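You operate a simulated robot arm through the tools that you are given. There is no shell and no other tool.

Carry out the task below with a simulated robot arm. There is one attempt and no reset: what you move stays moved.

Task
Shut the trinket chest up and do up its turn button.
Fine: the navy pocket book sticks up out of the upper drawer: stand it on the brass tray; push both drawers home. Set down upright: paperback.

The check looks at the end state, three seconds after you hand in, the way a careful person would. Anything else that was tipped, shoved, dropped, spilled or broken makes it a failure.

Robot
A 6-joint arm with a two-finger gripper, fixed in place. Base frame: the origin is at the foot of the arm, x ahead of it, y to its left, z up. Units: mm, degrees, N and s.
Its first joint turns from -166.0 to 166.0 degrees. Payload 2.45 kg.
Tool frame: the origin (TCP) lies between the finger pads and is the grasp point; the fingertips stand 20 mm ahead of it; z points along the fingers, y is the line along which they close. The gripper opens to 140 mm. The gripper's body begins 168 mm behind the TCP.
Orientation is that of the tool frame in the base frame, as [roll, pitch, yaw] about the fixed x, y, z axes, in that order (R = Rz(yaw) Ry(pitch) Rx(roll)). With the fingers straight down and closing along the base's y, the tool's x points along the base's -x, its y along +y and its z along -z.

Tools
- The arm moves only by the tool send_rows. Its arguments are lists of equal length, an entry for each row: "hand": the gripper command, from -1 (shut) to 1 (fully open), values between in proportion; "delta_pos": the shift along the tool's x, y, z in m, a list of three; "rot": the turn, a rotation vector about the tool's x, y, z in degrees, a list of three. In form: {"hand": [hand, ...], "delta_pos": [[x, y, z], ...], "rot": [[ax, ay, az], ...]}. A call has 1 to 20 rows; each row shifts and turns the commanded pose from where the row before left it, along the tool's axes as they then stand. Rows are played at 5 a second. More than 50 mm and 8.6 degrees between two rows, or a gripper value outside its range, and nothing of the call is played. A pose out of reach is approached as far as the arm can. The call stops where the force on the tool passes 40 N (or 10 N more than at its start, if that is more) or the arm is blocked; 0.2 s more then pass. The fingers move at their own pace (about 45 mm/s each) and stop on an object; they squeeze with about 35 N. The grip force told is the motor's: it shows also when the fingers shut on nothing. Time passes only in rows, and 0.2 s behind the last, so rows that do not move let the fingers close. The reply holds the time, the measured pose of the TCP, the force on the tool along the base axes, the opening and the grip force, in the units named above and with some noise, with the torque about the TCP (base axes, N m) and any sound that the robot's microphone picked up.
- Cameras (640 x 400 px; columns grow to the right, rows downward): "scene" is fixed at [49.7, 500.6, 1509.7]; the picture's right is [-0.09, -1.00, 0.00], its down [-0.57, 0.05, -0.82] and it looks along [0.82, -0.07, -0.57] (base axes); focal length 331 px, centre (320, 200). "wrist" rides on the gripper at [78, 11, -209] in the tool frame; the picture's right is [-0.14, 0.99, 0.00], its down [-0.92, -0.13, -0.37] and it looks along [-0.37, -0.05, 0.93] (tool axes); focal length 280 px, centre (320, 200). There is no depth. A picture from a camera that has moved, and an enlarged one, comes with that camera's place and axes in the base frame and with its lens.
- capture(camera): a new picture of that camera. No time passes.
- enlarge(camera, box): a new picture of the part [left, top, right, bottom] of that camera's present view, enlarged. No time passes.
- hand_in(): hands the job in; it is judged then, once.

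Places have to be worked out from the pictures, the camera data and where the tool is seen. Open the gripper and draw the arm clear of the work before you hand the job in, unless the task says otherwise.

The tools are called after "Request:" by a JSON object that holds its "name" and its "arguments". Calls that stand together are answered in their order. send_rows: Moves the arm, as the interface text tells. Its arguments: {"type":"object","properties":{"hand":{"type":"array","items":{"type":"number"}},"delta_pos":{"type":"array","items":{"type":"array","items":{"type":"number"}}},"rot":{"type":"array","items":{"type":"array","items":{"type":"number"}}}},"required":["hand","delta_pos","rot"]} The other tools are called the same way: capture (camera) takes a picture; enlarge (camera, box) takes an enlarged picture of a part of a camera's view; hand_in () hands the job in.

At the start:

```text
clock: 0.0
position: [427.9, 312.7, 1260.3]
tool_rot: [-179.9, 0.1, -180.0]
wrist_force: [0.4, 0.3, -0.2]
ft_torque: [0.01, -0.01, -0.03]
width: 139.9
finger_force: 0.0
```

scene: 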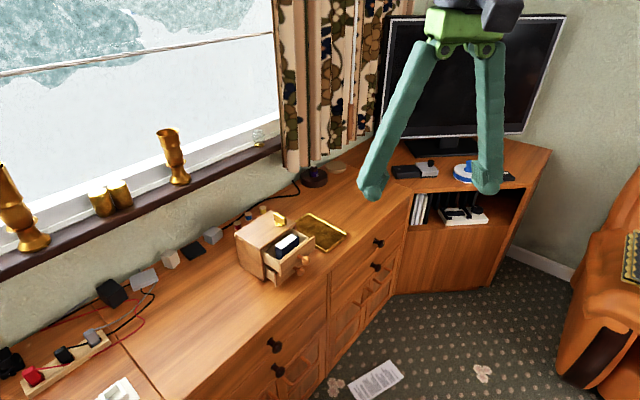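
wrist: 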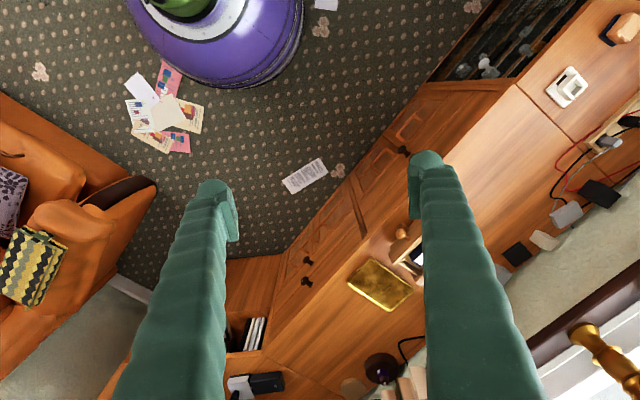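

I see a small chest on the sideboard with a drawer open and a brass tray beside it. I'll enlarge the views to see the details.

Request:
{"name": "enlarge", "arguments": {"camera": "scene", "box": [220, 190, 360, 290]}}

Request:
{"name": "enlarge", "arguments": {"camera": "wrist", "box": [320, 200, 480, 320]}}

```text
4.00 times, centred on (290, 240) of scene
camera zoom: at [49.7, 500.6, 1509.7], right [-0.09, -1.0, 0.0], down [-0.57, 0.05, -0.82], along [0.82, -0.07, -0.57], focal length 1324 px, centre (440, 40)
```

zoom: 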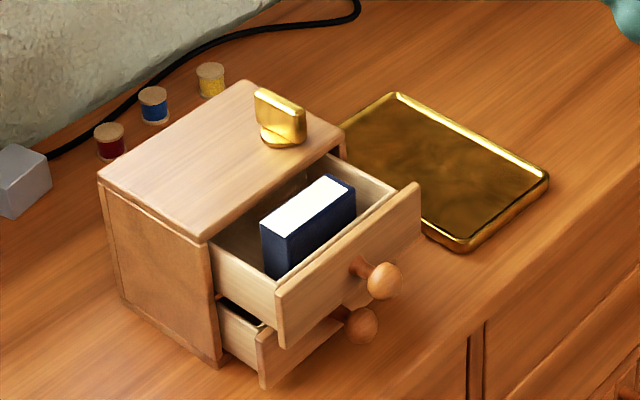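

```text
3.33 times, centred on (400, 260) of wrist
camera zoom: at [350.1, 323.8, 1469.4], right [0.14, 0.99, 0.0], down [0.92, -0.13, 0.37], along [0.37, -0.05, -0.93], focal length 935 px, centre (53, 0)
```

zoom: 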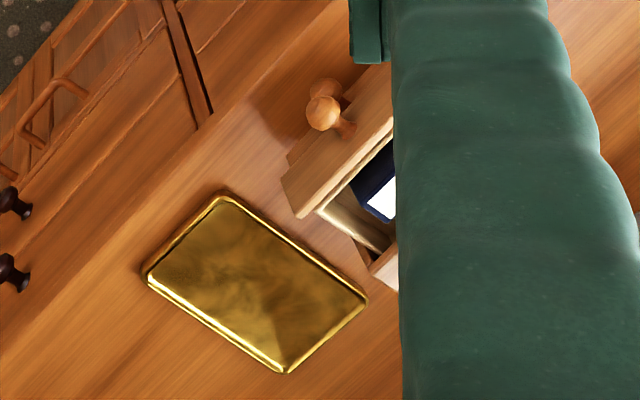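

The tray's corners come out near (838,412), (918,332), (1052,456) and (972,536) at z≈755. The chest's front edge runs from about (733,606) to (825,507), with its top at z≈875. I'll move closer and turn the tool to face the chest, for a better wrist view.

Request:
{"name": "send_rows", "arguments": {"hand": [1, 1, 1, 1, 1, 1, 1, 1, 1, 1, 1, 1, 1, 1, 1], "delta_pos": [[-0.025, 0.015, 0.016], [-0.025, 0.015, 0.016], [-0.025, 0.015, 0.016], [-0.025, 0.015, 0.016], [-0.025, 0.015, 0.016], [-0.025, 0.015, 0.016], [-0.025, 0.015, 0.016], [-0.025, 0.015, 0.016], [0, 0, 0], [0, 0, 0], [0, 0, 0], [0, 0, 0], [0, 0, 0], [0, 0, 0], [0, 0, 0]], "rot": [[0, 0, 0], [0, 0, 0], [0, 0, 0], [0, 0, 0], [0, 0, 0], [0, 0, 0], [0, 0, 0], [0, 0, 0], [0, 0, -7.6], [0, 0, -7.6], [0, 0, -7.6], [0, 0, -7.6], [0, 0, -7.6], [0, 0, -7.6], [0, 0, 0]]}}

Request:
{"name": "capture", "arguments": {"camera": "wrist"}}

Request:
{"name": "capture", "arguments": {"camera": "scene"}}

```text
clock: 3.2
position: [628.1, 433.8, 1132.3]
tool_rot: [-180.0, 0.0, -134.3]
wrist_force: [-0.5, 0.2, -0.8]
ft_torque: [-0.02, -0.01, 0.02]
width: 140.0
finger_force: 0.0
```

```text
taken
camera wrist: at [565.9, 385.0, 1341.4], right [-0.61, 0.79, 0.0], down [0.73, 0.57, 0.37], along [0.29, 0.23, -0.93], focal length 280 px, centre (320, 200)
```

wrist: 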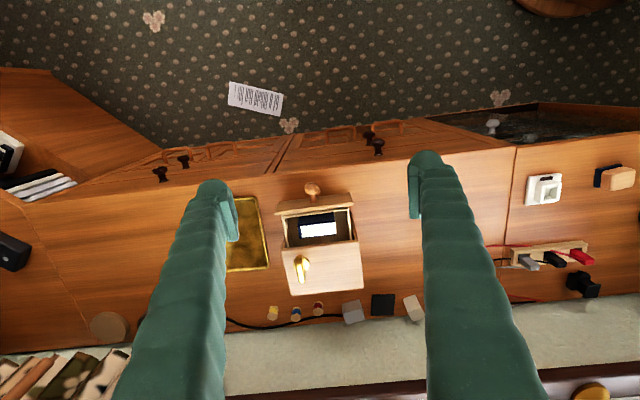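

```text
taken
```

scene: 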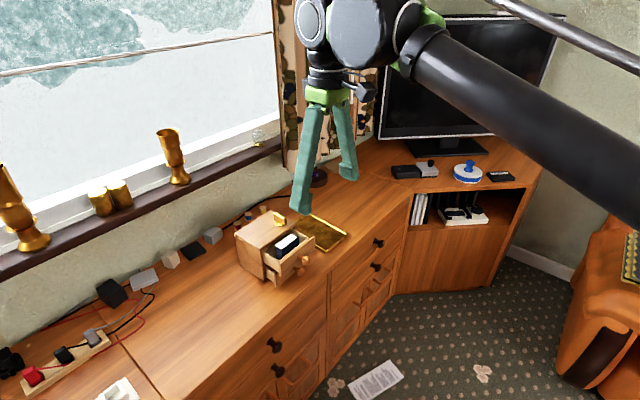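

The wrist camera now looks straight at the chest. I'll enlarge that part to measure it.

Request:
{"name": "enlarge", "arguments": {"camera": "wrist", "box": [220, 170, 420, 310]}}

Request:
{"name": "enlarge", "arguments": {"camera": "wrist", "box": [265, 180, 375, 300]}}

Request:
{"name": "enlarge", "arguments": {"camera": "scene", "box": [230, 205, 330, 290]}}

```text
2.86 times, centred on (320, 240) of wrist
camera zoom: at [565.9, 385.0, 1341.4], right [-0.61, 0.79, 0.0], down [0.73, 0.57, 0.37], along [0.29, 0.23, -0.93], focal length 801 px, centre (320, 86)
```

zoom: 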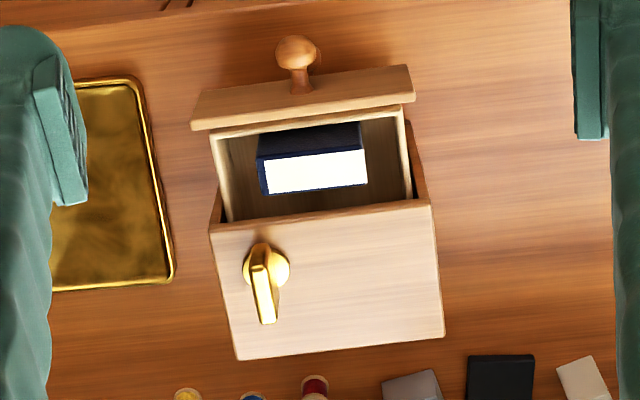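

```text
3.33 times, centred on (320, 240) of wrist
camera zoom: at [565.9, 385.0, 1341.4], right [-0.61, 0.79, 0.0], down [0.73, 0.57, 0.37], along [0.29, 0.23, -0.93], focal length 935 px, centre (320, 67)
```

zoom: 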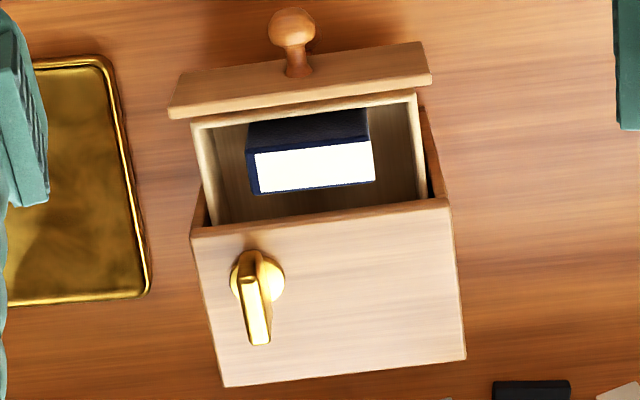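

```text
4.71 times, centred on (280, 248) of scene
camera zoom: at [49.7, 500.6, 1509.7], right [-0.09, -1.0, 0.0], down [-0.57, 0.05, -0.82], along [0.82, -0.07, -0.57], focal length 1558 px, centre (508, -24)
```

zoom: 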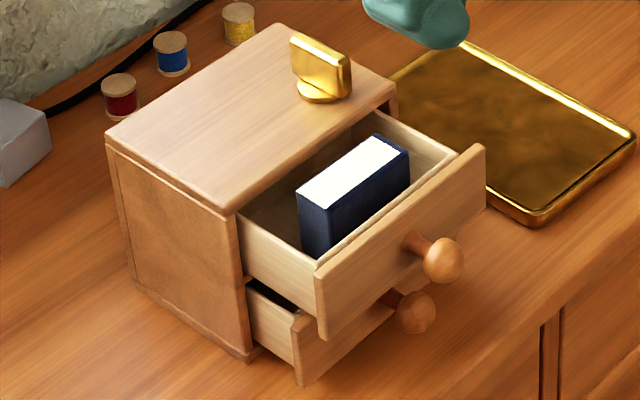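

Triangulating puts the chest's inward direction at about (0.70,0.72), so the tool is already lined up with it. The book's top is at z≈878, about 68 mm wide and 27 mm thick, and the button's pivot is near (842,553). I'll move in above the drawer for a closer look.

Request:
{"name": "send_rows", "arguments": {"hand": [1, 1, 1, 1, 1, 1, 1, 1, 1], "delta_pos": [[-0.0206, -0.0032, 0.0178], [-0.0206, -0.0032, 0.0178], [-0.0206, -0.0032, 0.0178], [-0.0206, -0.0032, 0.0178], [-0.0206, -0.0032, 0.0178], [-0.0206, -0.0032, 0.0178], [-0.0206, -0.0032, 0.0178], [-0.0206, -0.0032, 0.0178], [0, 0, 0]], "rot": [[0, 0, 0], [0, 0, 0], [0, 0, 0], [0, 0, 0], [0, 0, 0], [0, 0, 0], [0, 0, 0], [0, 0, 0], [0, 0, 0]]}}

Request:
{"name": "capture", "arguments": {"camera": "wrist"}}

Request:
{"name": "capture", "arguments": {"camera": "scene"}}

```text
clock: 5.2
position: [764.7, 534.5, 988.4]
tool_rot: [179.9, 0.0, -134.2]
wrist_force: [-0.2, -0.2, 0.0]
ft_torque: [-0.01, -0.01, 0.03]
width: 140.1
finger_force: 0.1
```

```text
taken
camera wrist: at [701.2, 486.4, 1197.0], right [-0.61, 0.79, 0.0], down [0.74, 0.57, 0.37], along [0.29, 0.23, -0.93], focal length 280 px, centre (320, 200)
```

wrist: 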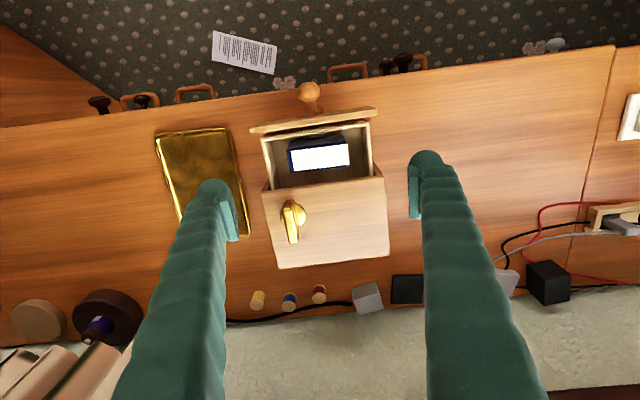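

```text
taken
```

scene: 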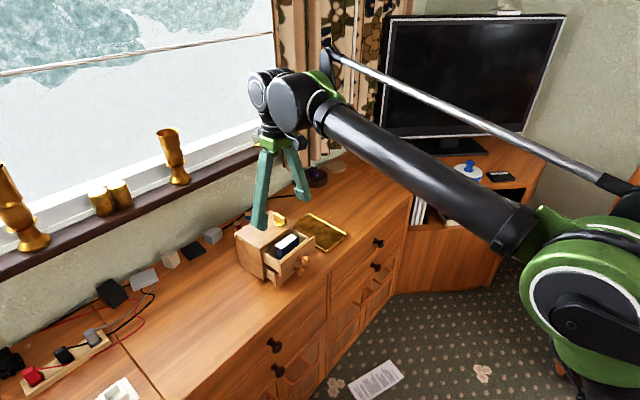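

The arm reached the pose. I'll zoom in on the chest, the button and the book.

Request:
{"name": "enlarge", "arguments": {"camera": "wrist", "box": [240, 80, 400, 280]}}

Request:
{"name": "enlarge", "arguments": {"camera": "wrist", "box": [255, 180, 335, 250]}}

Request:
{"name": "enlarge", "arguments": {"camera": "wrist", "box": [140, 110, 260, 260]}}

Request:
{"name": "enlarge", "arguments": {"camera": "scene", "box": [255, 205, 315, 245]}}

```text
2.00 times, centred on (320, 180) of wrist
camera zoom: at [701.2, 486.4, 1197.0], right [-0.61, 0.79, 0.0], down [0.74, 0.57, 0.37], along [0.29, 0.23, -0.93], focal length 561 px, centre (320, 240)
```

zoom: 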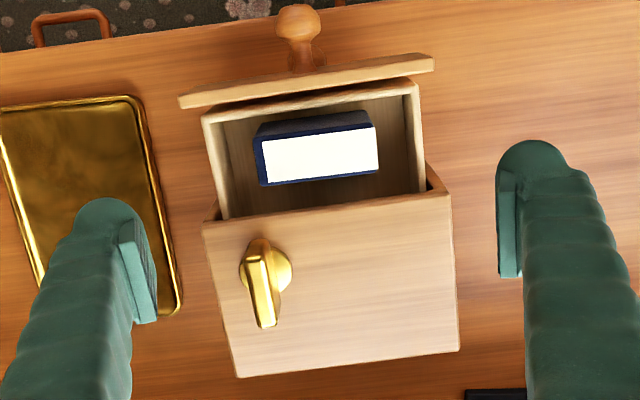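

```text
5.71 times, centred on (295, 215) of wrist
camera zoom: at [701.2, 486.4, 1197.0], right [-0.61, 0.79, 0.0], down [0.74, 0.57, 0.37], along [0.29, 0.23, -0.93], focal length 1602 px, centre (463, 114)
```

zoom: 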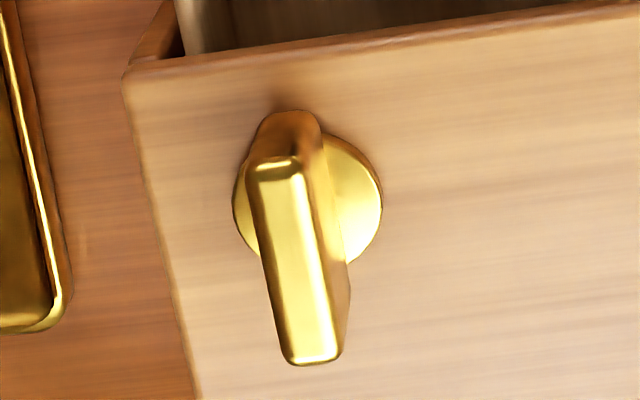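

```text
2.67 times, centred on (200, 185) of wrist
camera zoom: at [701.2, 486.4, 1197.0], right [-0.61, 0.79, 0.0], down [0.74, 0.57, 0.37], along [0.29, 0.23, -0.93], focal length 748 px, centre (640, 240)
```

zoom: 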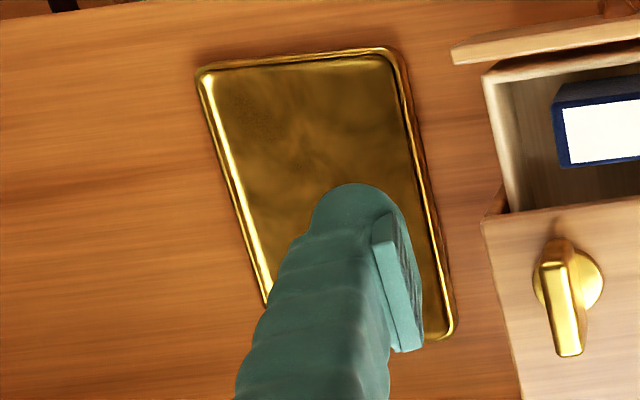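

```text
10.00 times, centred on (285, 225) of scene
camera zoom: at [49.7, 500.6, 1509.7], right [-0.09, -1.0, 0.0], down [-0.57, 0.05, -0.82], along [0.82, -0.07, -0.57], focal length 3311 px, centre (670, -50)
```

zoom: 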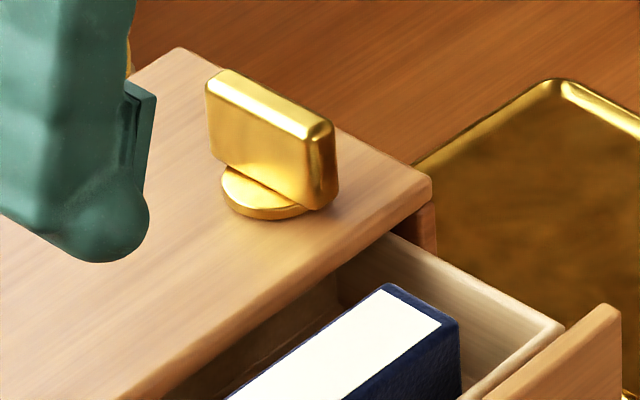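

The button is a bar about 47 mm long, centred on a disc at (843,553) and currently pointing front to back. Before picking a grasp, I'll check how far the vertical tool reaches by moving over the button at this safe height.

Request:
{"name": "send_rows", "arguments": {"hand": [1, 1, 1, 1, 1], "delta_pos": [[-0.017, -0.0108, 0], [-0.017, -0.0108, 0], [-0.017, -0.0108, 0], [-0.017, -0.0108, 0], [0, 0, 0]], "rot": [[0, 0, 0], [0, 0, 0], [0, 0, 0], [0, 0, 0], [0, 0, 0]]}}

Request:
{"name": "capture", "arguments": {"camera": "wrist"}}

Request:
{"name": "capture", "arguments": {"camera": "scene"}}

```text
clock: 6.4
position: [839.6, 551.3, 987.2]
tool_rot: [180.0, 0.1, -134.3]
wrist_force: [-0.7, -0.1, -1.2]
ft_torque: [0.0, 0.01, 0.01]
width: 139.8
finger_force: 0.0
```

```text
taken
camera wrist: at [778.2, 503.3, 1196.3], right [-0.61, 0.79, 0.0], down [0.74, 0.57, 0.37], along [0.29, 0.23, -0.93], focal length 280 px, centre (320, 200)
```

wrist: 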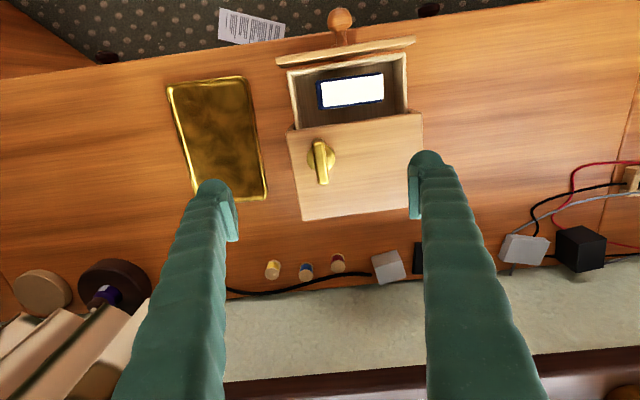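

```text
taken
```

scene: 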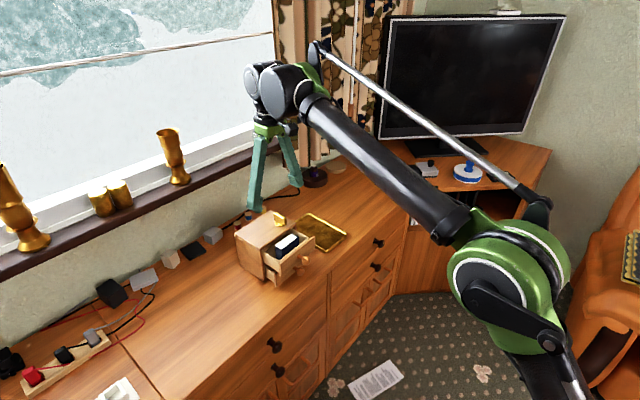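

At z≈987 the vertical tool reaches a radius of 1004. Next I'll test the reach over the tray's near half, down to z≈830 with empty fingers.

Request:
{"name": "send_rows", "arguments": {"hand": [1, 1, 1, 1, 1, 1, 1, 1, 1, 1, 1, 1], "delta_pos": [[0.0127, -0.0309, 0], [0.0127, -0.0309, 0], [0.0127, -0.0309, 0], [0.0127, -0.0309, 0], [0.0127, -0.0309, 0], [0, 0, 0], [0, 0, 0.031], [0, 0, 0.031], [0, 0, 0.031], [0, 0, 0.031], [0, 0, 0.031], [0, 0, 0]], "rot": [[0, 0, 0], [0, 0, 0], [0, 0, 0], [0, 0, 0], [0, 0, 0], [0, 0, 0], [0, 0, 0], [0, 0, 0], [0, 0, 0], [0, 0, 0], [0, 0, 0], [0, 0, 0]]}}

Request:
{"name": "capture", "arguments": {"camera": "wrist"}}

Request:
{"name": "capture", "arguments": {"camera": "scene"}}

```text
clock: 9.0
position: [907.3, 398.7, 836.0]
tool_rot: [180.0, 0.1, -134.3]
wrist_force: [0.0, -0.5, 1.4]
ft_torque: [0.03, 0.02, -0.01]
width: 139.9
finger_force: 0.1
```

```text
taken
camera wrist: at [844.9, 350.2, 1045.5], right [-0.61, 0.79, 0.0], down [0.74, 0.57, 0.37], along [0.29, 0.23, -0.93], focal length 280 px, centre (320, 200)
```

wrist: 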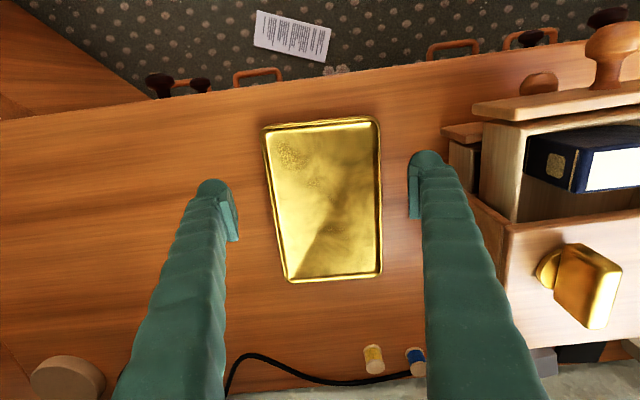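

```text
taken
```

scene: 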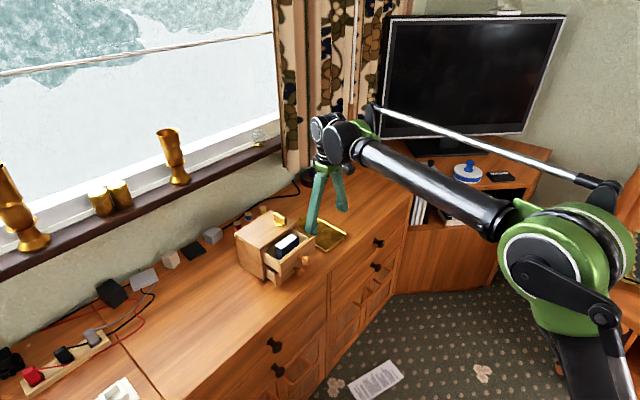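

That pose was reached at radius 991. This view also shows the side of the book and the open drawers, so I'll zoom in there and on the tray.

Request:
{"name": "enlarge", "arguments": {"camera": "wrist", "box": [430, 20, 640, 200]}}

Request:
{"name": "enlarge", "arguments": {"camera": "wrist", "box": [230, 100, 410, 300]}}

Request:
{"name": "enlarge", "arguments": {"camera": "scene", "box": [230, 205, 330, 290]}}

```text
2.22 times, centred on (535, 110) of wrist
camera zoom: at [844.9, 350.2, 1045.5], right [-0.61, 0.79, 0.0], down [0.74, 0.57, 0.37], along [0.29, 0.23, -0.93], focal length 623 px, centre (-158, 400)
```

zoom: 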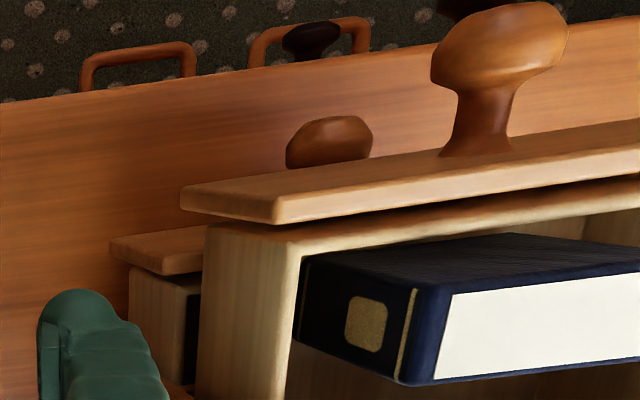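

```text
2.00 times, centred on (320, 200) of wrist
camera zoom: at [844.9, 350.2, 1045.5], right [-0.61, 0.79, 0.0], down [0.74, 0.57, 0.37], along [0.29, 0.23, -0.93], focal length 561 px, centre (320, 200)
```

zoom: 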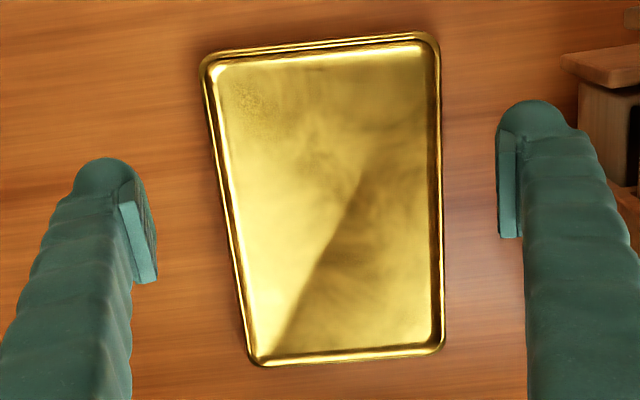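

```text
4.71 times, centred on (280, 248) of scene
camera zoom: at [49.7, 500.6, 1509.7], right [-0.09, -1.0, 0.0], down [-0.57, 0.05, -0.82], along [0.82, -0.07, -0.57], focal length 1558 px, centre (508, -24)
```

zoom: 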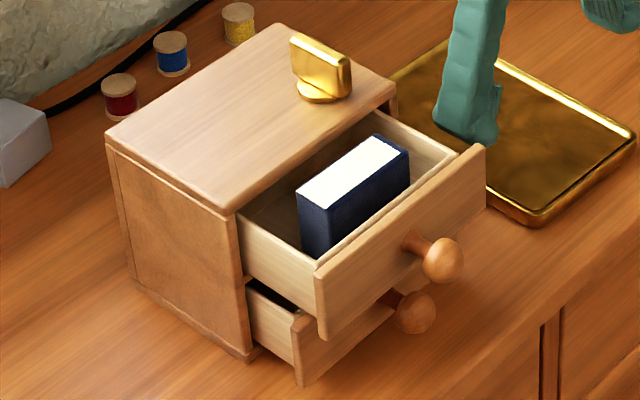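

The book stands on its tail with its spine on the tray side, between drawer walls whose tops are at z≈860. I'll rise, set the opening to about 80 mm, go back over the book and come down to just above it.

Request:
{"name": "send_rows", "arguments": {"hand": [1, 1, 1, 1, 0.143, 0.143, 0.143, 0.143, 0.143, 0.143, 0.143, 0.143, 0.143, 0.143, 0.143], "delta_pos": [[0, 0, -0.0335], [0, 0, -0.0335], [0, 0, -0.0335], [0, 0, -0.0335], [0.001, 0.0327, 0], [0.001, 0.0327, 0], [0.001, 0.0327, 0], [0.001, 0.0327, 0], [0.001, 0.0327, 0], [0.001, 0.0327, 0], [0, 0, 0], [0, 0, 0.0217], [0, 0, 0.0217], [0, 0, 0.0217], [0, 0, 0]], "rot": [[0, 0, 0], [0, 0, 0], [0, 0, 0], [0, 0, 0], [0, 0, 0], [0, 0, 0], [0, 0, 0], [0, 0, 0], [0, 0, 0], [0, 0, 0], [0, 0, 0], [0, 0, 0], [0, 0, 0], [0, 0, 0], [0, 0, 0]]}}

Request:
{"name": "capture", "arguments": {"camera": "wrist"}}

Request:
{"name": "enlarge", "arguments": {"camera": "wrist", "box": [240, 120, 400, 260]}}

Request:
{"name": "enlarge", "arguments": {"camera": "scene", "box": [230, 205, 330, 290]}}

```text
clock: 12.2
position: [761.1, 529.6, 901.1]
tool_rot: [-180.0, -0.1, -134.3]
wrist_force: [-0.4, 0.5, 0.5]
ft_torque: [0.02, -0.01, -0.04]
width: 79.8
finger_force: 0.1
```

```text
taken
camera wrist: at [698.4, 482.3, 1110.9], right [-0.61, 0.79, 0.0], down [0.74, 0.57, 0.37], along [0.29, 0.23, -0.93], focal length 280 px, centre (320, 200)
```

wrist: 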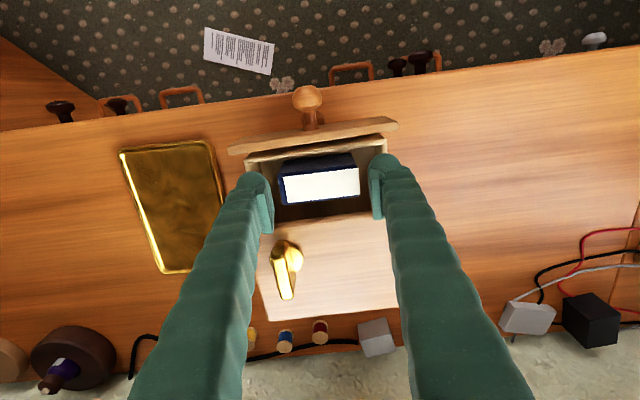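

```text
2.86 times, centred on (320, 190) of wrist
camera zoom: at [698.4, 482.3, 1110.9], right [-0.61, 0.79, 0.0], down [0.74, 0.57, 0.37], along [0.29, 0.23, -0.93], focal length 801 px, centre (320, 229)
```

zoom: 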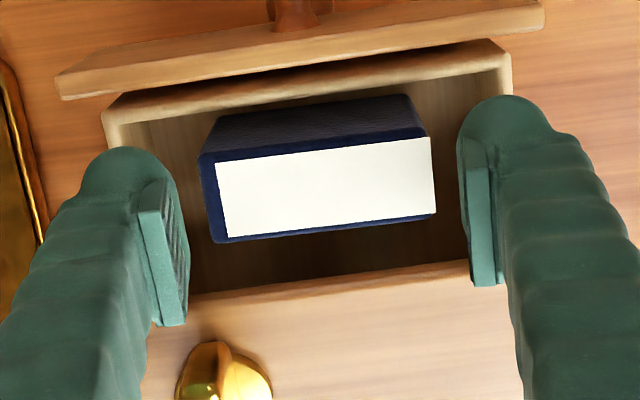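

```text
4.71 times, centred on (280, 248) of scene
camera zoom: at [49.7, 500.6, 1509.7], right [-0.09, -1.0, 0.0], down [-0.57, 0.05, -0.82], along [0.82, -0.07, -0.57], focal length 1558 px, centre (508, -24)
```

zoom: 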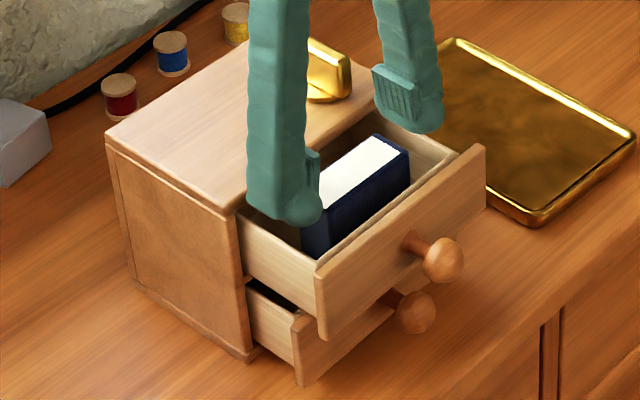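

The fingers are centred on the book, with about 4–6 mm to spare on each side and room to the drawer walls. I'll descend about 29 mm so the tips sit just inside the drawer, then close on the book.

Request:
{"name": "send_rows", "arguments": {"hand": [0.143, 0.143, 0.143, 0.143, -0.2, -0.2, -0.2, -0.2], "delta_pos": [[0, -0.001, 0.01], [0, 0, 0.01], [0, 0, 0.01], [0, 0, 0], [0, 0, 0], [0, 0, 0], [0, 0, 0], [0, 0, 0]], "rot": [[0, 0, 0], [0, 0, 0], [0, 0, 0], [0, 0, 0], [0, 0, 0], [0, 0, 0], [0, 0, 0], [0, 0, 0]]}}

Request:
{"name": "enlarge", "arguments": {"camera": "wrist", "box": [240, 120, 400, 260]}}

Request:
{"name": "enlarge", "arguments": {"camera": "scene", "box": [230, 205, 330, 290]}}

```text
clock: 14.0
position: [761.8, 531.6, 874.1]
tool_rot: [-180.0, 0.0, -134.5]
wrist_force: [-1.8, 0.8, 12.1]
ft_torque: [0.23, 0.28, 0.02]
width: 69.6
finger_force: 35.8
```

```text
2.86 times, centred on (320, 190) of wrist
camera zoom: at [699.1, 482.4, 1082.7], right [-0.61, 0.79, 0.0], down [0.74, 0.57, 0.37], along [0.29, 0.23, -0.93], focal length 801 px, centre (320, 229)
```

zoom: 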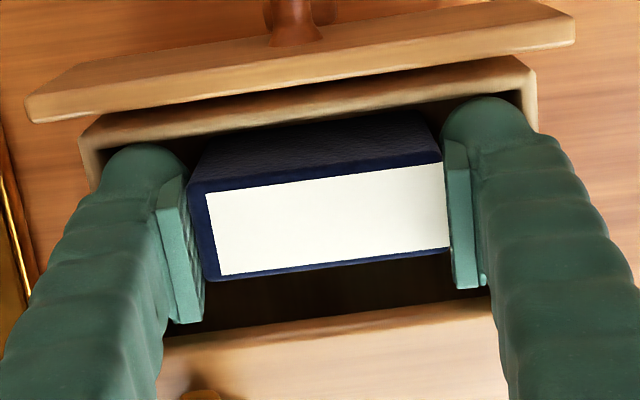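

```text
4.71 times, centred on (280, 248) of scene
camera zoom: at [49.7, 500.6, 1509.7], right [-0.09, -1.0, 0.0], down [-0.57, 0.05, -0.82], along [0.82, -0.07, -0.57], focal length 1558 px, centre (508, -24)
```

zoom: 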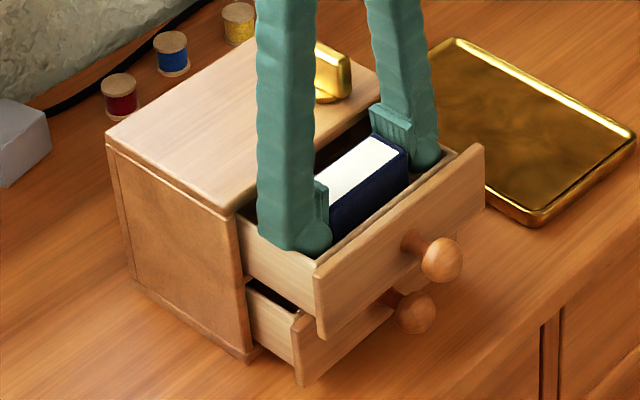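

The book is gripped at 69.6 mm with 35.8 N, and there is a light 12 N upward contact. I'll lift slowly and watch the forces.

Request:
{"name": "send_rows", "arguments": {"hand": [-0.2, -0.2, -0.2], "delta_pos": [[0, 0, -0.005], [0, 0, -0.007], [0, 0, 0]], "rot": [[0, 0, 0], [0, 0, 0], [0, 0, 0]]}}

Request:
{"name": "enlarge", "arguments": {"camera": "scene", "box": [230, 205, 330, 290]}}

```text
clock: 14.8
position: [762.8, 531.2, 885.8]
tool_rot: [179.9, 0.0, -134.3]
wrist_force: [-0.7, 0.5, -2.5]
ft_torque: [0.02, 0.01, -0.03]
width: 69.5
finger_force: 34.6
```

```text
4.71 times, centred on (280, 248) of scene
camera zoom: at [49.7, 500.6, 1509.7], right [-0.09, -1.0, 0.0], down [-0.57, 0.05, -0.82], along [0.82, -0.07, -0.57], focal length 1558 px, centre (508, -24)
```

zoom: 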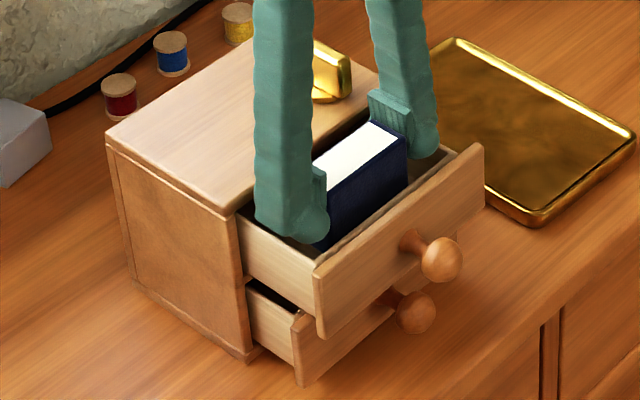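

The book is lifting cleanly and the weight reads about 2.5 N. I'll continue up until it clears the drawer.

Request:
{"name": "send_rows", "arguments": {"hand": [-0.2, -0.2, -0.2, -0.2, -0.2, -0.2, -0.2], "delta_pos": [[0, 0, -0.02], [0, 0, -0.02], [0, 0, -0.02], [0, 0, -0.02], [0, 0, -0.02], [0, 0, -0.01], [0, 0, 0]], "rot": [[0, 0, 0], [0, 0, 0], [0, 0, 0], [0, 0, 0], [0, 0, 0], [0, 0, 0], [0, 0, 0]]}}

Request:
{"name": "capture", "arguments": {"camera": "scene"}}

Request:
{"name": "enlarge", "arguments": {"camera": "scene", "box": [230, 175, 330, 285]}}

Request:
{"name": "enlarge", "arguments": {"camera": "wrist", "box": [220, 80, 420, 280]}}

```text
clock: 16.4
position: [761.1, 529.1, 996.7]
tool_rot: [180.0, 0.0, -134.3]
wrist_force: [0.9, 1.2, -0.8]
ft_torque: [-0.02, -0.01, 0.02]
width: 69.6
finger_force: 35.0
```

```text
taken
```

scene: 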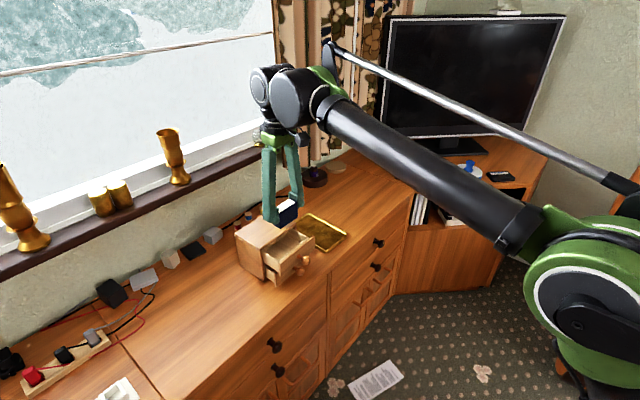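

```text
3.64 times, centred on (280, 230) of scene
camera zoom: at [49.7, 500.6, 1509.7], right [-0.09, -1.0, 0.0], down [-0.57, 0.05, -0.82], along [0.82, -0.07, -0.57], focal length 1204 px, centre (466, 91)
```

zoom: 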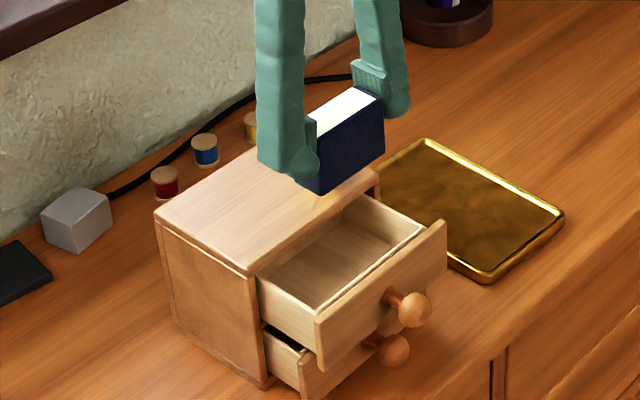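

```text
2.00 times, centred on (320, 180) of wrist
camera zoom: at [699.0, 481.3, 1206.1], right [-0.61, 0.79, 0.0], down [0.74, 0.57, 0.37], along [0.29, 0.23, -0.93], focal length 561 px, centre (320, 240)
```

zoom: 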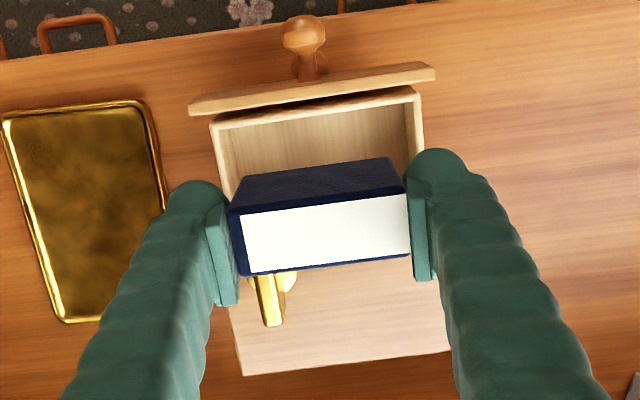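

The book is held upright and clear of the drawer. It is about 55–60 mm tall, so its bottom is roughly 55 mm below the TCP. I'll carry it over the near half of the tray and lower to about 30 mm above the tray.

Request:
{"name": "send_rows", "arguments": {"hand": [-0.2, -0.2, -0.2, -0.2, -0.2, -0.2, -0.2, -0.2, -0.2, -0.2, -0.2, -0.2, -0.2, -0.2, -0.2, -0.2, -0.2, -0.2], "delta_pos": [[-0.0012, -0.024, 0], [-0.0012, -0.024, 0], [-0.0012, -0.024, 0], [-0.0012, -0.024, 0], [-0.0012, -0.024, 0], [-0.0012, -0.024, 0], [-0.0012, -0.024, 0], [-0.0012, -0.024, 0], [0, 0, 0], [0, 0, 0.0195], [0, 0, 0.0195], [0, 0, 0.0195], [0, 0, 0.0195], [0, 0, 0.0195], [0, 0, 0.0195], [0, 0, 0.0195], [0, 0, 0.0195], [0, 0, 0]], "rot": [[0, 0, 0], [0, 0, 0], [0, 0, 0], [0, 0, 0], [0, 0, 0], [0, 0, 0], [0, 0, 0], [0, 0, 0], [0, 0, 0], [0, 0, 0], [0, 0, 0], [0, 0, 0], [0, 0, 0], [0, 0, 0], [0, 0, 0], [0, 0, 0], [0, 0, 0], [0, 0, 0]]}}

Request:
{"name": "capture", "arguments": {"camera": "wrist"}}

Request:
{"name": "enlarge", "arguments": {"camera": "scene", "box": [260, 190, 360, 270]}}

```text
clock: 20.2
position: [903.7, 406.1, 837.8]
tool_rot: [-179.9, 0.1, -134.3]
wrist_force: [0.4, 0.8, -1.3]
ft_torque: [-0.01, 0.01, 0.01]
width: 69.6
finger_force: 34.7
```

```text
taken
camera wrist: at [842.1, 357.8, 1047.4], right [-0.61, 0.79, 0.0], down [0.74, 0.57, 0.37], along [0.29, 0.23, -0.93], focal length 280 px, centre (320, 200)
```

wrist: 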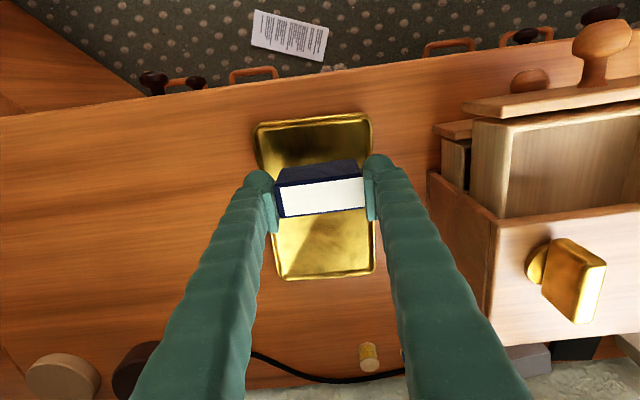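

```text
5.00 times, centred on (310, 230) of scene
camera zoom: at [49.7, 500.6, 1509.7], right [-0.09, -1.0, 0.0], down [-0.57, 0.05, -0.82], along [0.82, -0.07, -0.57], focal length 1656 px, centre (370, 50)
```

zoom: 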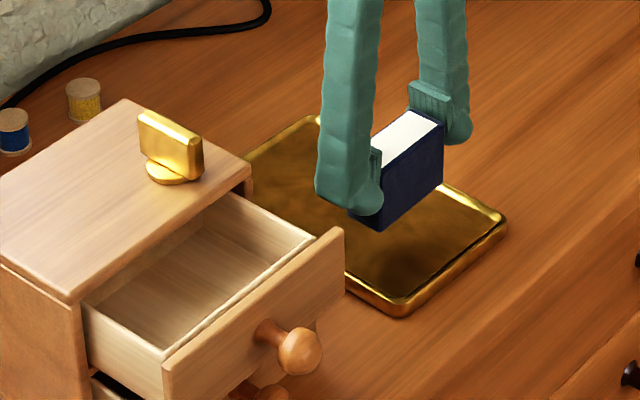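

It's about 4 mm off the tray's midline, so I'll correct that while lowering in small steps and watch for contact.

Request:
{"name": "send_rows", "arguments": {"hand": [-0.2, -0.2, -0.2, -0.2, -0.2, -0.2], "delta_pos": [[0, -0.002, 0.009], [0, -0.002, 0.009], [0, 0, 0.003], [0, 0, 0.003], [0, 0, 0.002], [0, 0, 0]], "rot": [[0, 0, 0], [0, 0, 0], [0, 0, 0], [0, 0, 0], [0, 0, 0], [0, 0, 0]]}}

Request:
{"name": "enlarge", "arguments": {"camera": "scene", "box": [260, 190, 360, 270]}}

```text
clock: 21.6
position: [910.0, 401.7, 814.2]
tool_rot: [179.9, 0.0, -134.4]
wrist_force: [0.7, 0.2, 0.1]
ft_torque: [-0.01, -0.01, 0.02]
width: 69.5
finger_force: 34.8
```

```text
5.00 times, centred on (310, 230) of scene
camera zoom: at [49.7, 500.6, 1509.7], right [-0.09, -1.0, 0.0], down [-0.57, 0.05, -0.82], along [0.82, -0.07, -0.57], focal length 1656 px, centre (370, 50)
```

zoom: 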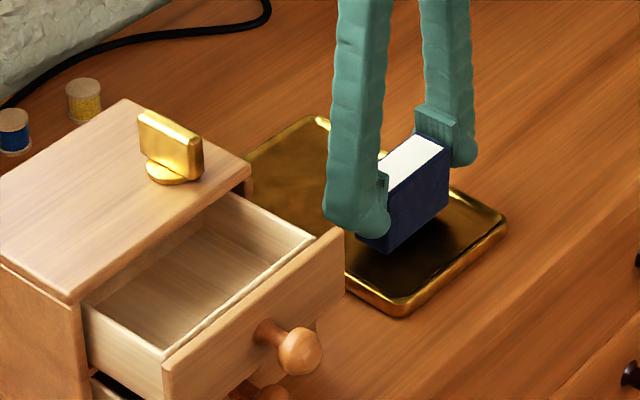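

There's no contact yet at z=814. I'll continue down in 2 mm steps.

Request:
{"name": "send_rows", "arguments": {"hand": [-0.2, -0.2, -0.2, -0.2], "delta_pos": [[0, 0, 0.002], [0, 0, 0.002], [0, 0, 0.002], [0, 0, 0]], "rot": [[0, 0, 0], [0, 0, 0], [0, 0, 0], [0, 0, 0]]}}

```text
clock: 22.6
position: [908.8, 401.7, 807.6]
tool_rot: [180.0, -0.1, -134.2]
wrist_force: [0.5, -0.7, -2.1]
ft_torque: [0.05, 0.01, -0.02]
width: 69.5
finger_force: 34.8
```

Still free at 807.6, with no upward force. I'll go down a further 4 mm.

Request:
{"name": "send_rows", "arguments": {"hand": [-0.2, -0.2, -0.2, -0.2], "delta_pos": [[0, 0, 0.0015], [0, 0, 0.0015], [0, 0, 0.001], [0, 0, 0]], "rot": [[0, 0, 0], [0, 0, 0], [0, 0, 0], [0, 0, 0]]}}

Request:
{"name": "enlarge", "arguments": {"camera": "scene", "box": [290, 200, 350, 260]}}

```text
clock: 23.5
position: [909.6, 401.1, 805.7]
tool_rot: [179.9, 0.0, -134.4]
wrist_force: [-2.7, 0.5, 17.3]
ft_torque: [-0.13, 0.2, -0.03]
width: 69.9
finger_force: 34.8
stopped in row 4: the force on the tool passed its limit at 40 N (the readings are from after the stop); the commanded pose is now the measured one
```

```text
6.67 times, centred on (320, 230) of scene
camera zoom: at [49.7, 500.6, 1509.7], right [-0.09, -1.0, 0.0], down [-0.57, 0.05, -0.82], along [0.82, -0.07, -0.57], focal length 2208 px, centre (320, 0)
```

zoom: 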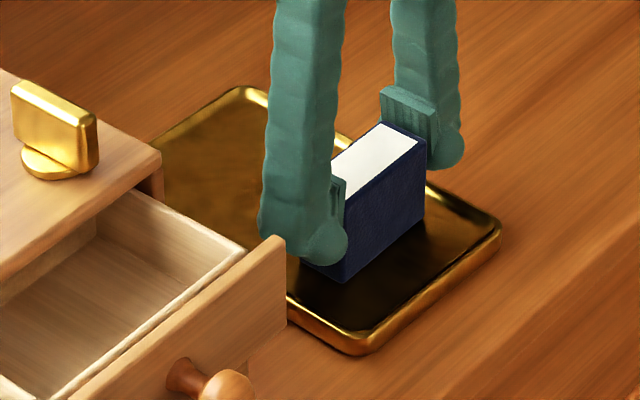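

The book is standing on the tray, with contact at z≈805.7. I'll ease off about 1 mm and open the fingers modestly.

Request:
{"name": "send_rows", "arguments": {"hand": [-0.2, 0.05, 0.2, 0.3, 0.3], "delta_pos": [[0, 0, -0.001], [0, 0, 0], [0, 0, 0], [0, 0, 0], [0, 0, 0]], "rot": [[0, 0, 0], [0, 0, 0], [0, 0, 0], [0, 0, 0], [0, 0, 0]]}}

Request:
{"name": "enlarge", "arguments": {"camera": "scene", "box": [290, 200, 350, 260]}}

Request:
{"name": "enlarge", "arguments": {"camera": "wrist", "box": [220, 80, 420, 280]}}

```text
clock: 24.7
position: [910.0, 401.7, 805.0]
tool_rot: [-180.0, 0.0, -134.4]
wrist_force: [1.1, -0.8, 0.0]
ft_torque: [0.01, 0.01, -0.01]
width: 91.1
finger_force: 0.0
```

```text
6.67 times, centred on (320, 230) of scene
camera zoom: at [49.7, 500.6, 1509.7], right [-0.09, -1.0, 0.0], down [-0.57, 0.05, -0.82], along [0.82, -0.07, -0.57], focal length 2208 px, centre (320, 0)
```

zoom: 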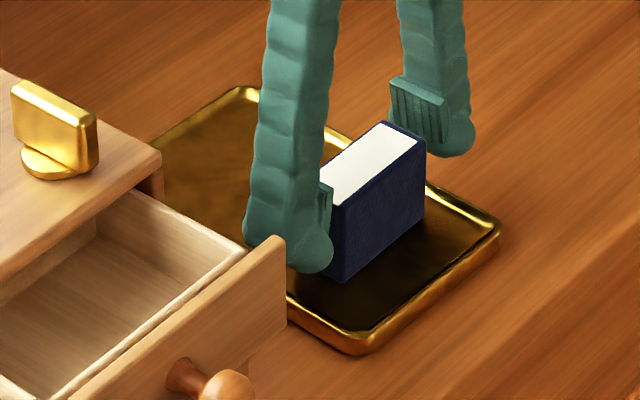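

```text
2.00 times, centred on (320, 180) of wrist
camera zoom: at [847.1, 352.7, 1014.9], right [-0.61, 0.79, 0.0], down [0.73, 0.57, 0.37], along [0.29, 0.23, -0.93], focal length 561 px, centre (320, 240)
```

zoom: 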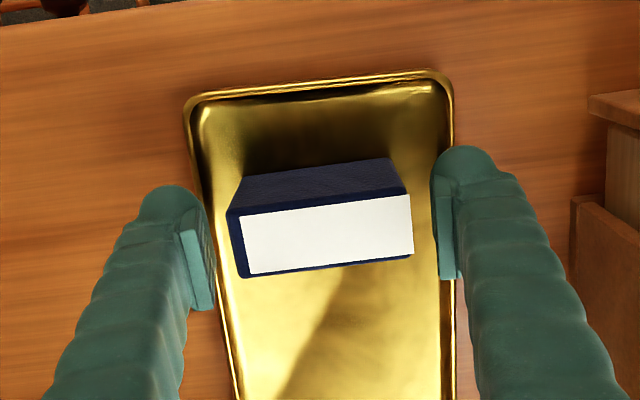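

The book stands free and upright on the tray. I'll rise straight up, then move in front of the drawers with the opening at about 100 mm so the knobs pass between the fingers.

Request:
{"name": "send_rows", "arguments": {"hand": [0.3, 0.3, 0.3, 0.3, 0.3, 0.3, 0.3, 0.43, 0.43, 0.43, 0.43, 0.43, 0.43, 0.43, 0.43, 0.43], "delta_pos": [[0, 0, -0.015], [0, 0, -0.025], [0, 0, -0.029], [0, 0, -0.029], [0, 0, -0.029], [0, 0, -0.029], [0, 0, -0.029], [0.0111, 0.0244, 0], [0.0111, 0.0244, 0], [0.0111, 0.0244, 0], [0.0111, 0.0244, 0], [0.0111, 0.0244, 0], [0.0111, 0.0244, 0], [0.0111, 0.0244, 0], [0.0111, 0.0244, 0], [0, 0, 0]], "rot": [[0, 0, 0], [0, 0, 0], [0, 0, 0], [0, 0, 0], [0, 0, 0], [0, 0, 0], [0, 0, 0], [0, 0, 0], [0, 0, 0], [0, 0, 0], [0, 0, 0], [0, 0, 0], [0, 0, 0], [0, 0, 0], [0, 0, 0], [0, 0, 0]]}}

Request:
{"name": "capture", "arguments": {"camera": "wrist"}}

Request:
{"name": "enlarge", "arguments": {"camera": "scene", "box": [220, 180, 360, 290]}}

```text
clock: 28.1
position: [708.7, 472.0, 991.3]
tool_rot: [-180.0, 0.0, -134.3]
wrist_force: [0.6, 0.6, -0.1]
ft_torque: [0.01, -0.04, 0.0]
width: 100.1
finger_force: 0.1
```

```text
taken
camera wrist: at [646.5, 424.8, 1200.4], right [-0.61, 0.79, 0.0], down [0.73, 0.57, 0.37], along [0.29, 0.23, -0.93], focal length 280 px, centre (320, 200)
```

wrist: 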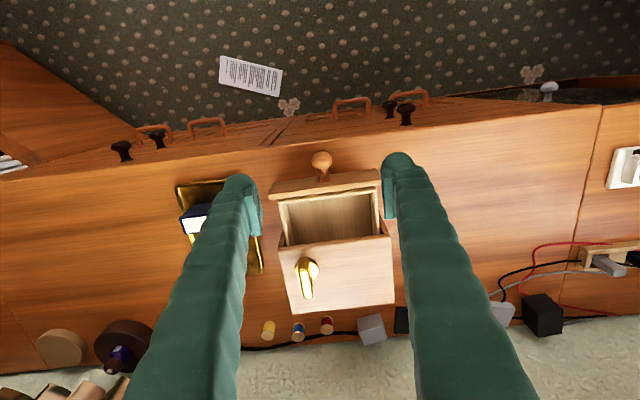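

```text
3.64 times, centred on (290, 235) of scene
camera zoom: at [49.7, 500.6, 1509.7], right [-0.09, -1.0, 0.0], down [-0.57, 0.05, -0.82], along [0.82, -0.07, -0.57], focal length 1204 px, centre (429, 73)
```

zoom: 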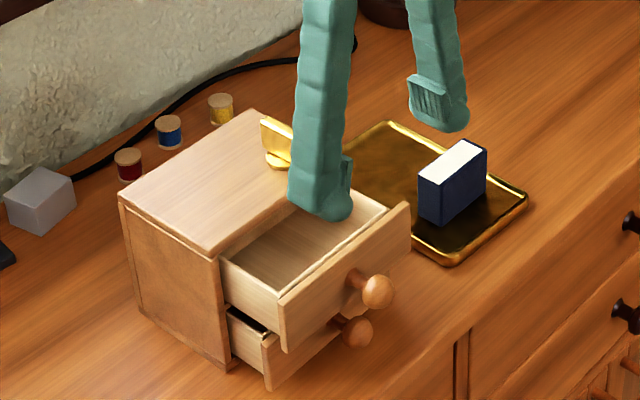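

The book stays upright on the tray, and the TCP is about 40 mm in front of the upper drawer front. I'll descend to z≈800 so the fingers straddle both knobs.

Request:
{"name": "send_rows", "arguments": {"hand": [0.43, 0.43, 0.43, 0.43, 0.43, 0.43, 0.43, 0.43, 0.43], "delta_pos": [[0, 0.001, 0.0238], [0, 0.001, 0.0238], [0, 0, 0.0238], [0, 0, 0.0238], [0, 0, 0.0238], [0, 0, 0.0238], [0, 0, 0.0238], [0, 0, 0.0238], [0, 0, 0]], "rot": [[0, 0, 0], [0, 0, 0], [0, 0, 0], [0, 0, 0], [0, 0, 0], [0, 0, 0], [0, 0, 0], [0, 0, 0], [0, 0, 0]]}}

Request:
{"name": "capture", "arguments": {"camera": "wrist"}}

Request:
{"name": "enlarge", "arguments": {"camera": "scene", "box": [220, 190, 340, 290]}}

```text
clock: 30.1
position: [705.5, 476.6, 800.0]
tool_rot: [180.0, 0.1, -134.3]
wrist_force: [-1.4, -1.0, -0.8]
ft_torque: [0.0, 0.02, -0.02]
width: 100.1
finger_force: 0.0
```

```text
taken
camera wrist: at [643.5, 428.2, 1009.1], right [-0.61, 0.79, 0.0], down [0.73, 0.57, 0.37], along [0.29, 0.23, -0.93], focal length 280 px, centre (320, 200)
```

wrist: 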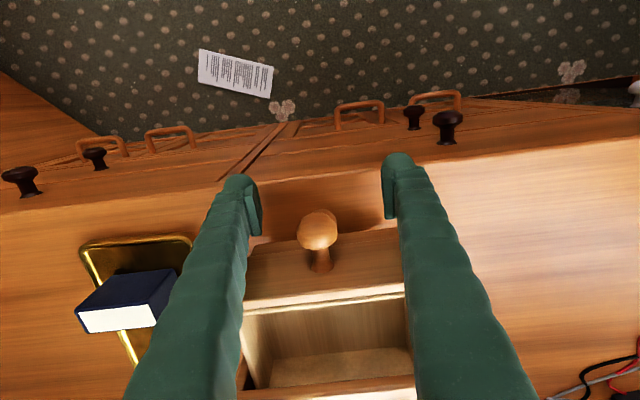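

```text
4.00 times, centred on (280, 240) of scene
camera zoom: at [49.7, 500.6, 1509.7], right [-0.09, -1.0, 0.0], down [-0.57, 0.05, -0.82], along [0.82, -0.07, -0.57], focal length 1324 px, centre (480, 40)
```

zoom: 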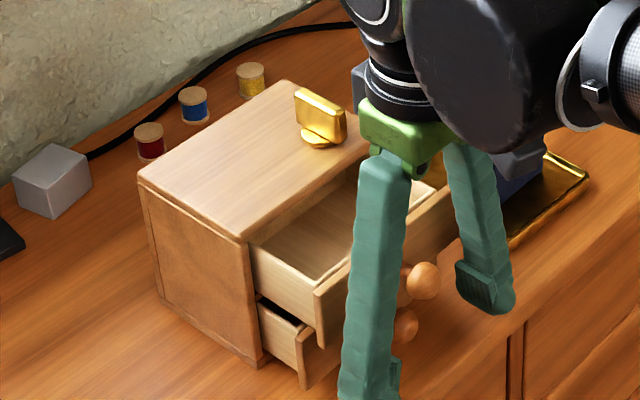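

The fingers straddle the knob in front of the drawer. I'll push inward along the chest's axis in steps, watching the force.

Request:
{"name": "send_rows", "arguments": {"hand": [0.43, 0.43, 0.43, 0.43, 0.43, 0.43, 0.43], "delta_pos": [[-0.008, 0, 0], [-0.008, 0, 0], [-0.008, 0, 0], [-0.008, 0, 0], [-0.006, 0, 0], [-0.006, 0, 0], [0, 0, 0]], "rot": [[0, 0, 0], [0, 0, 0], [0, 0, 0], [0, 0, 0], [0, 0, 0], [0, 0, 0], [0, 0, 0]]}}

Request:
{"name": "capture", "arguments": {"camera": "wrist"}}

Request:
{"name": "enlarge", "arguments": {"camera": "scene", "box": [220, 190, 340, 290]}}

```text
clock: 31.7
position: [736.9, 506.6, 799.4]
tool_rot: [-179.9, 0.0, -134.3]
wrist_force: [0.3, -0.4, 0.2]
ft_torque: [-0.01, -0.02, 0.03]
width: 99.9
finger_force: 0.1
```

```text
taken
camera wrist: at [674.9, 458.4, 1008.8], right [-0.61, 0.79, 0.0], down [0.73, 0.57, 0.37], along [0.29, 0.23, -0.93], focal length 280 px, centre (320, 200)
```

wrist: 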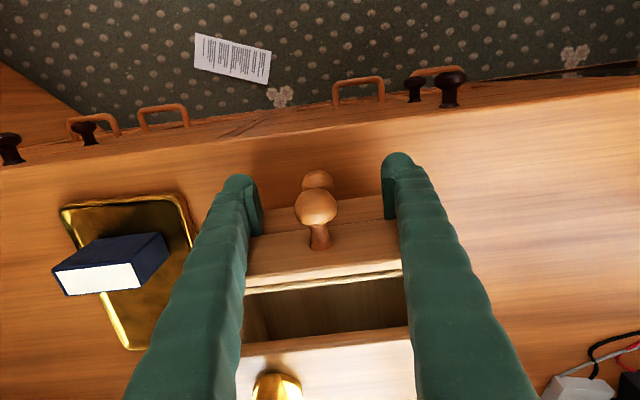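

```text
4.00 times, centred on (280, 240) of scene
camera zoom: at [49.7, 500.6, 1509.7], right [-0.09, -1.0, 0.0], down [-0.57, 0.05, -0.82], along [0.82, -0.07, -0.57], focal length 1324 px, centre (480, 40)
```

zoom: 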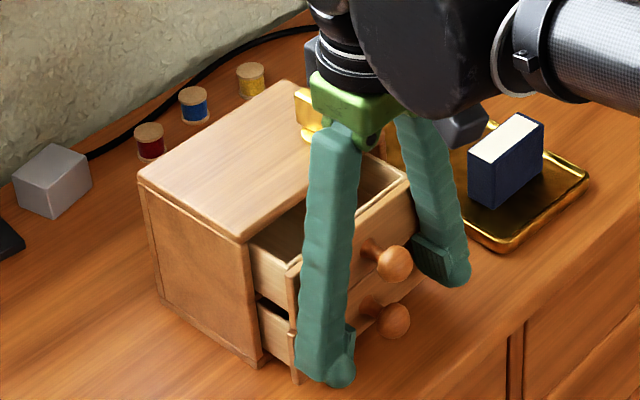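

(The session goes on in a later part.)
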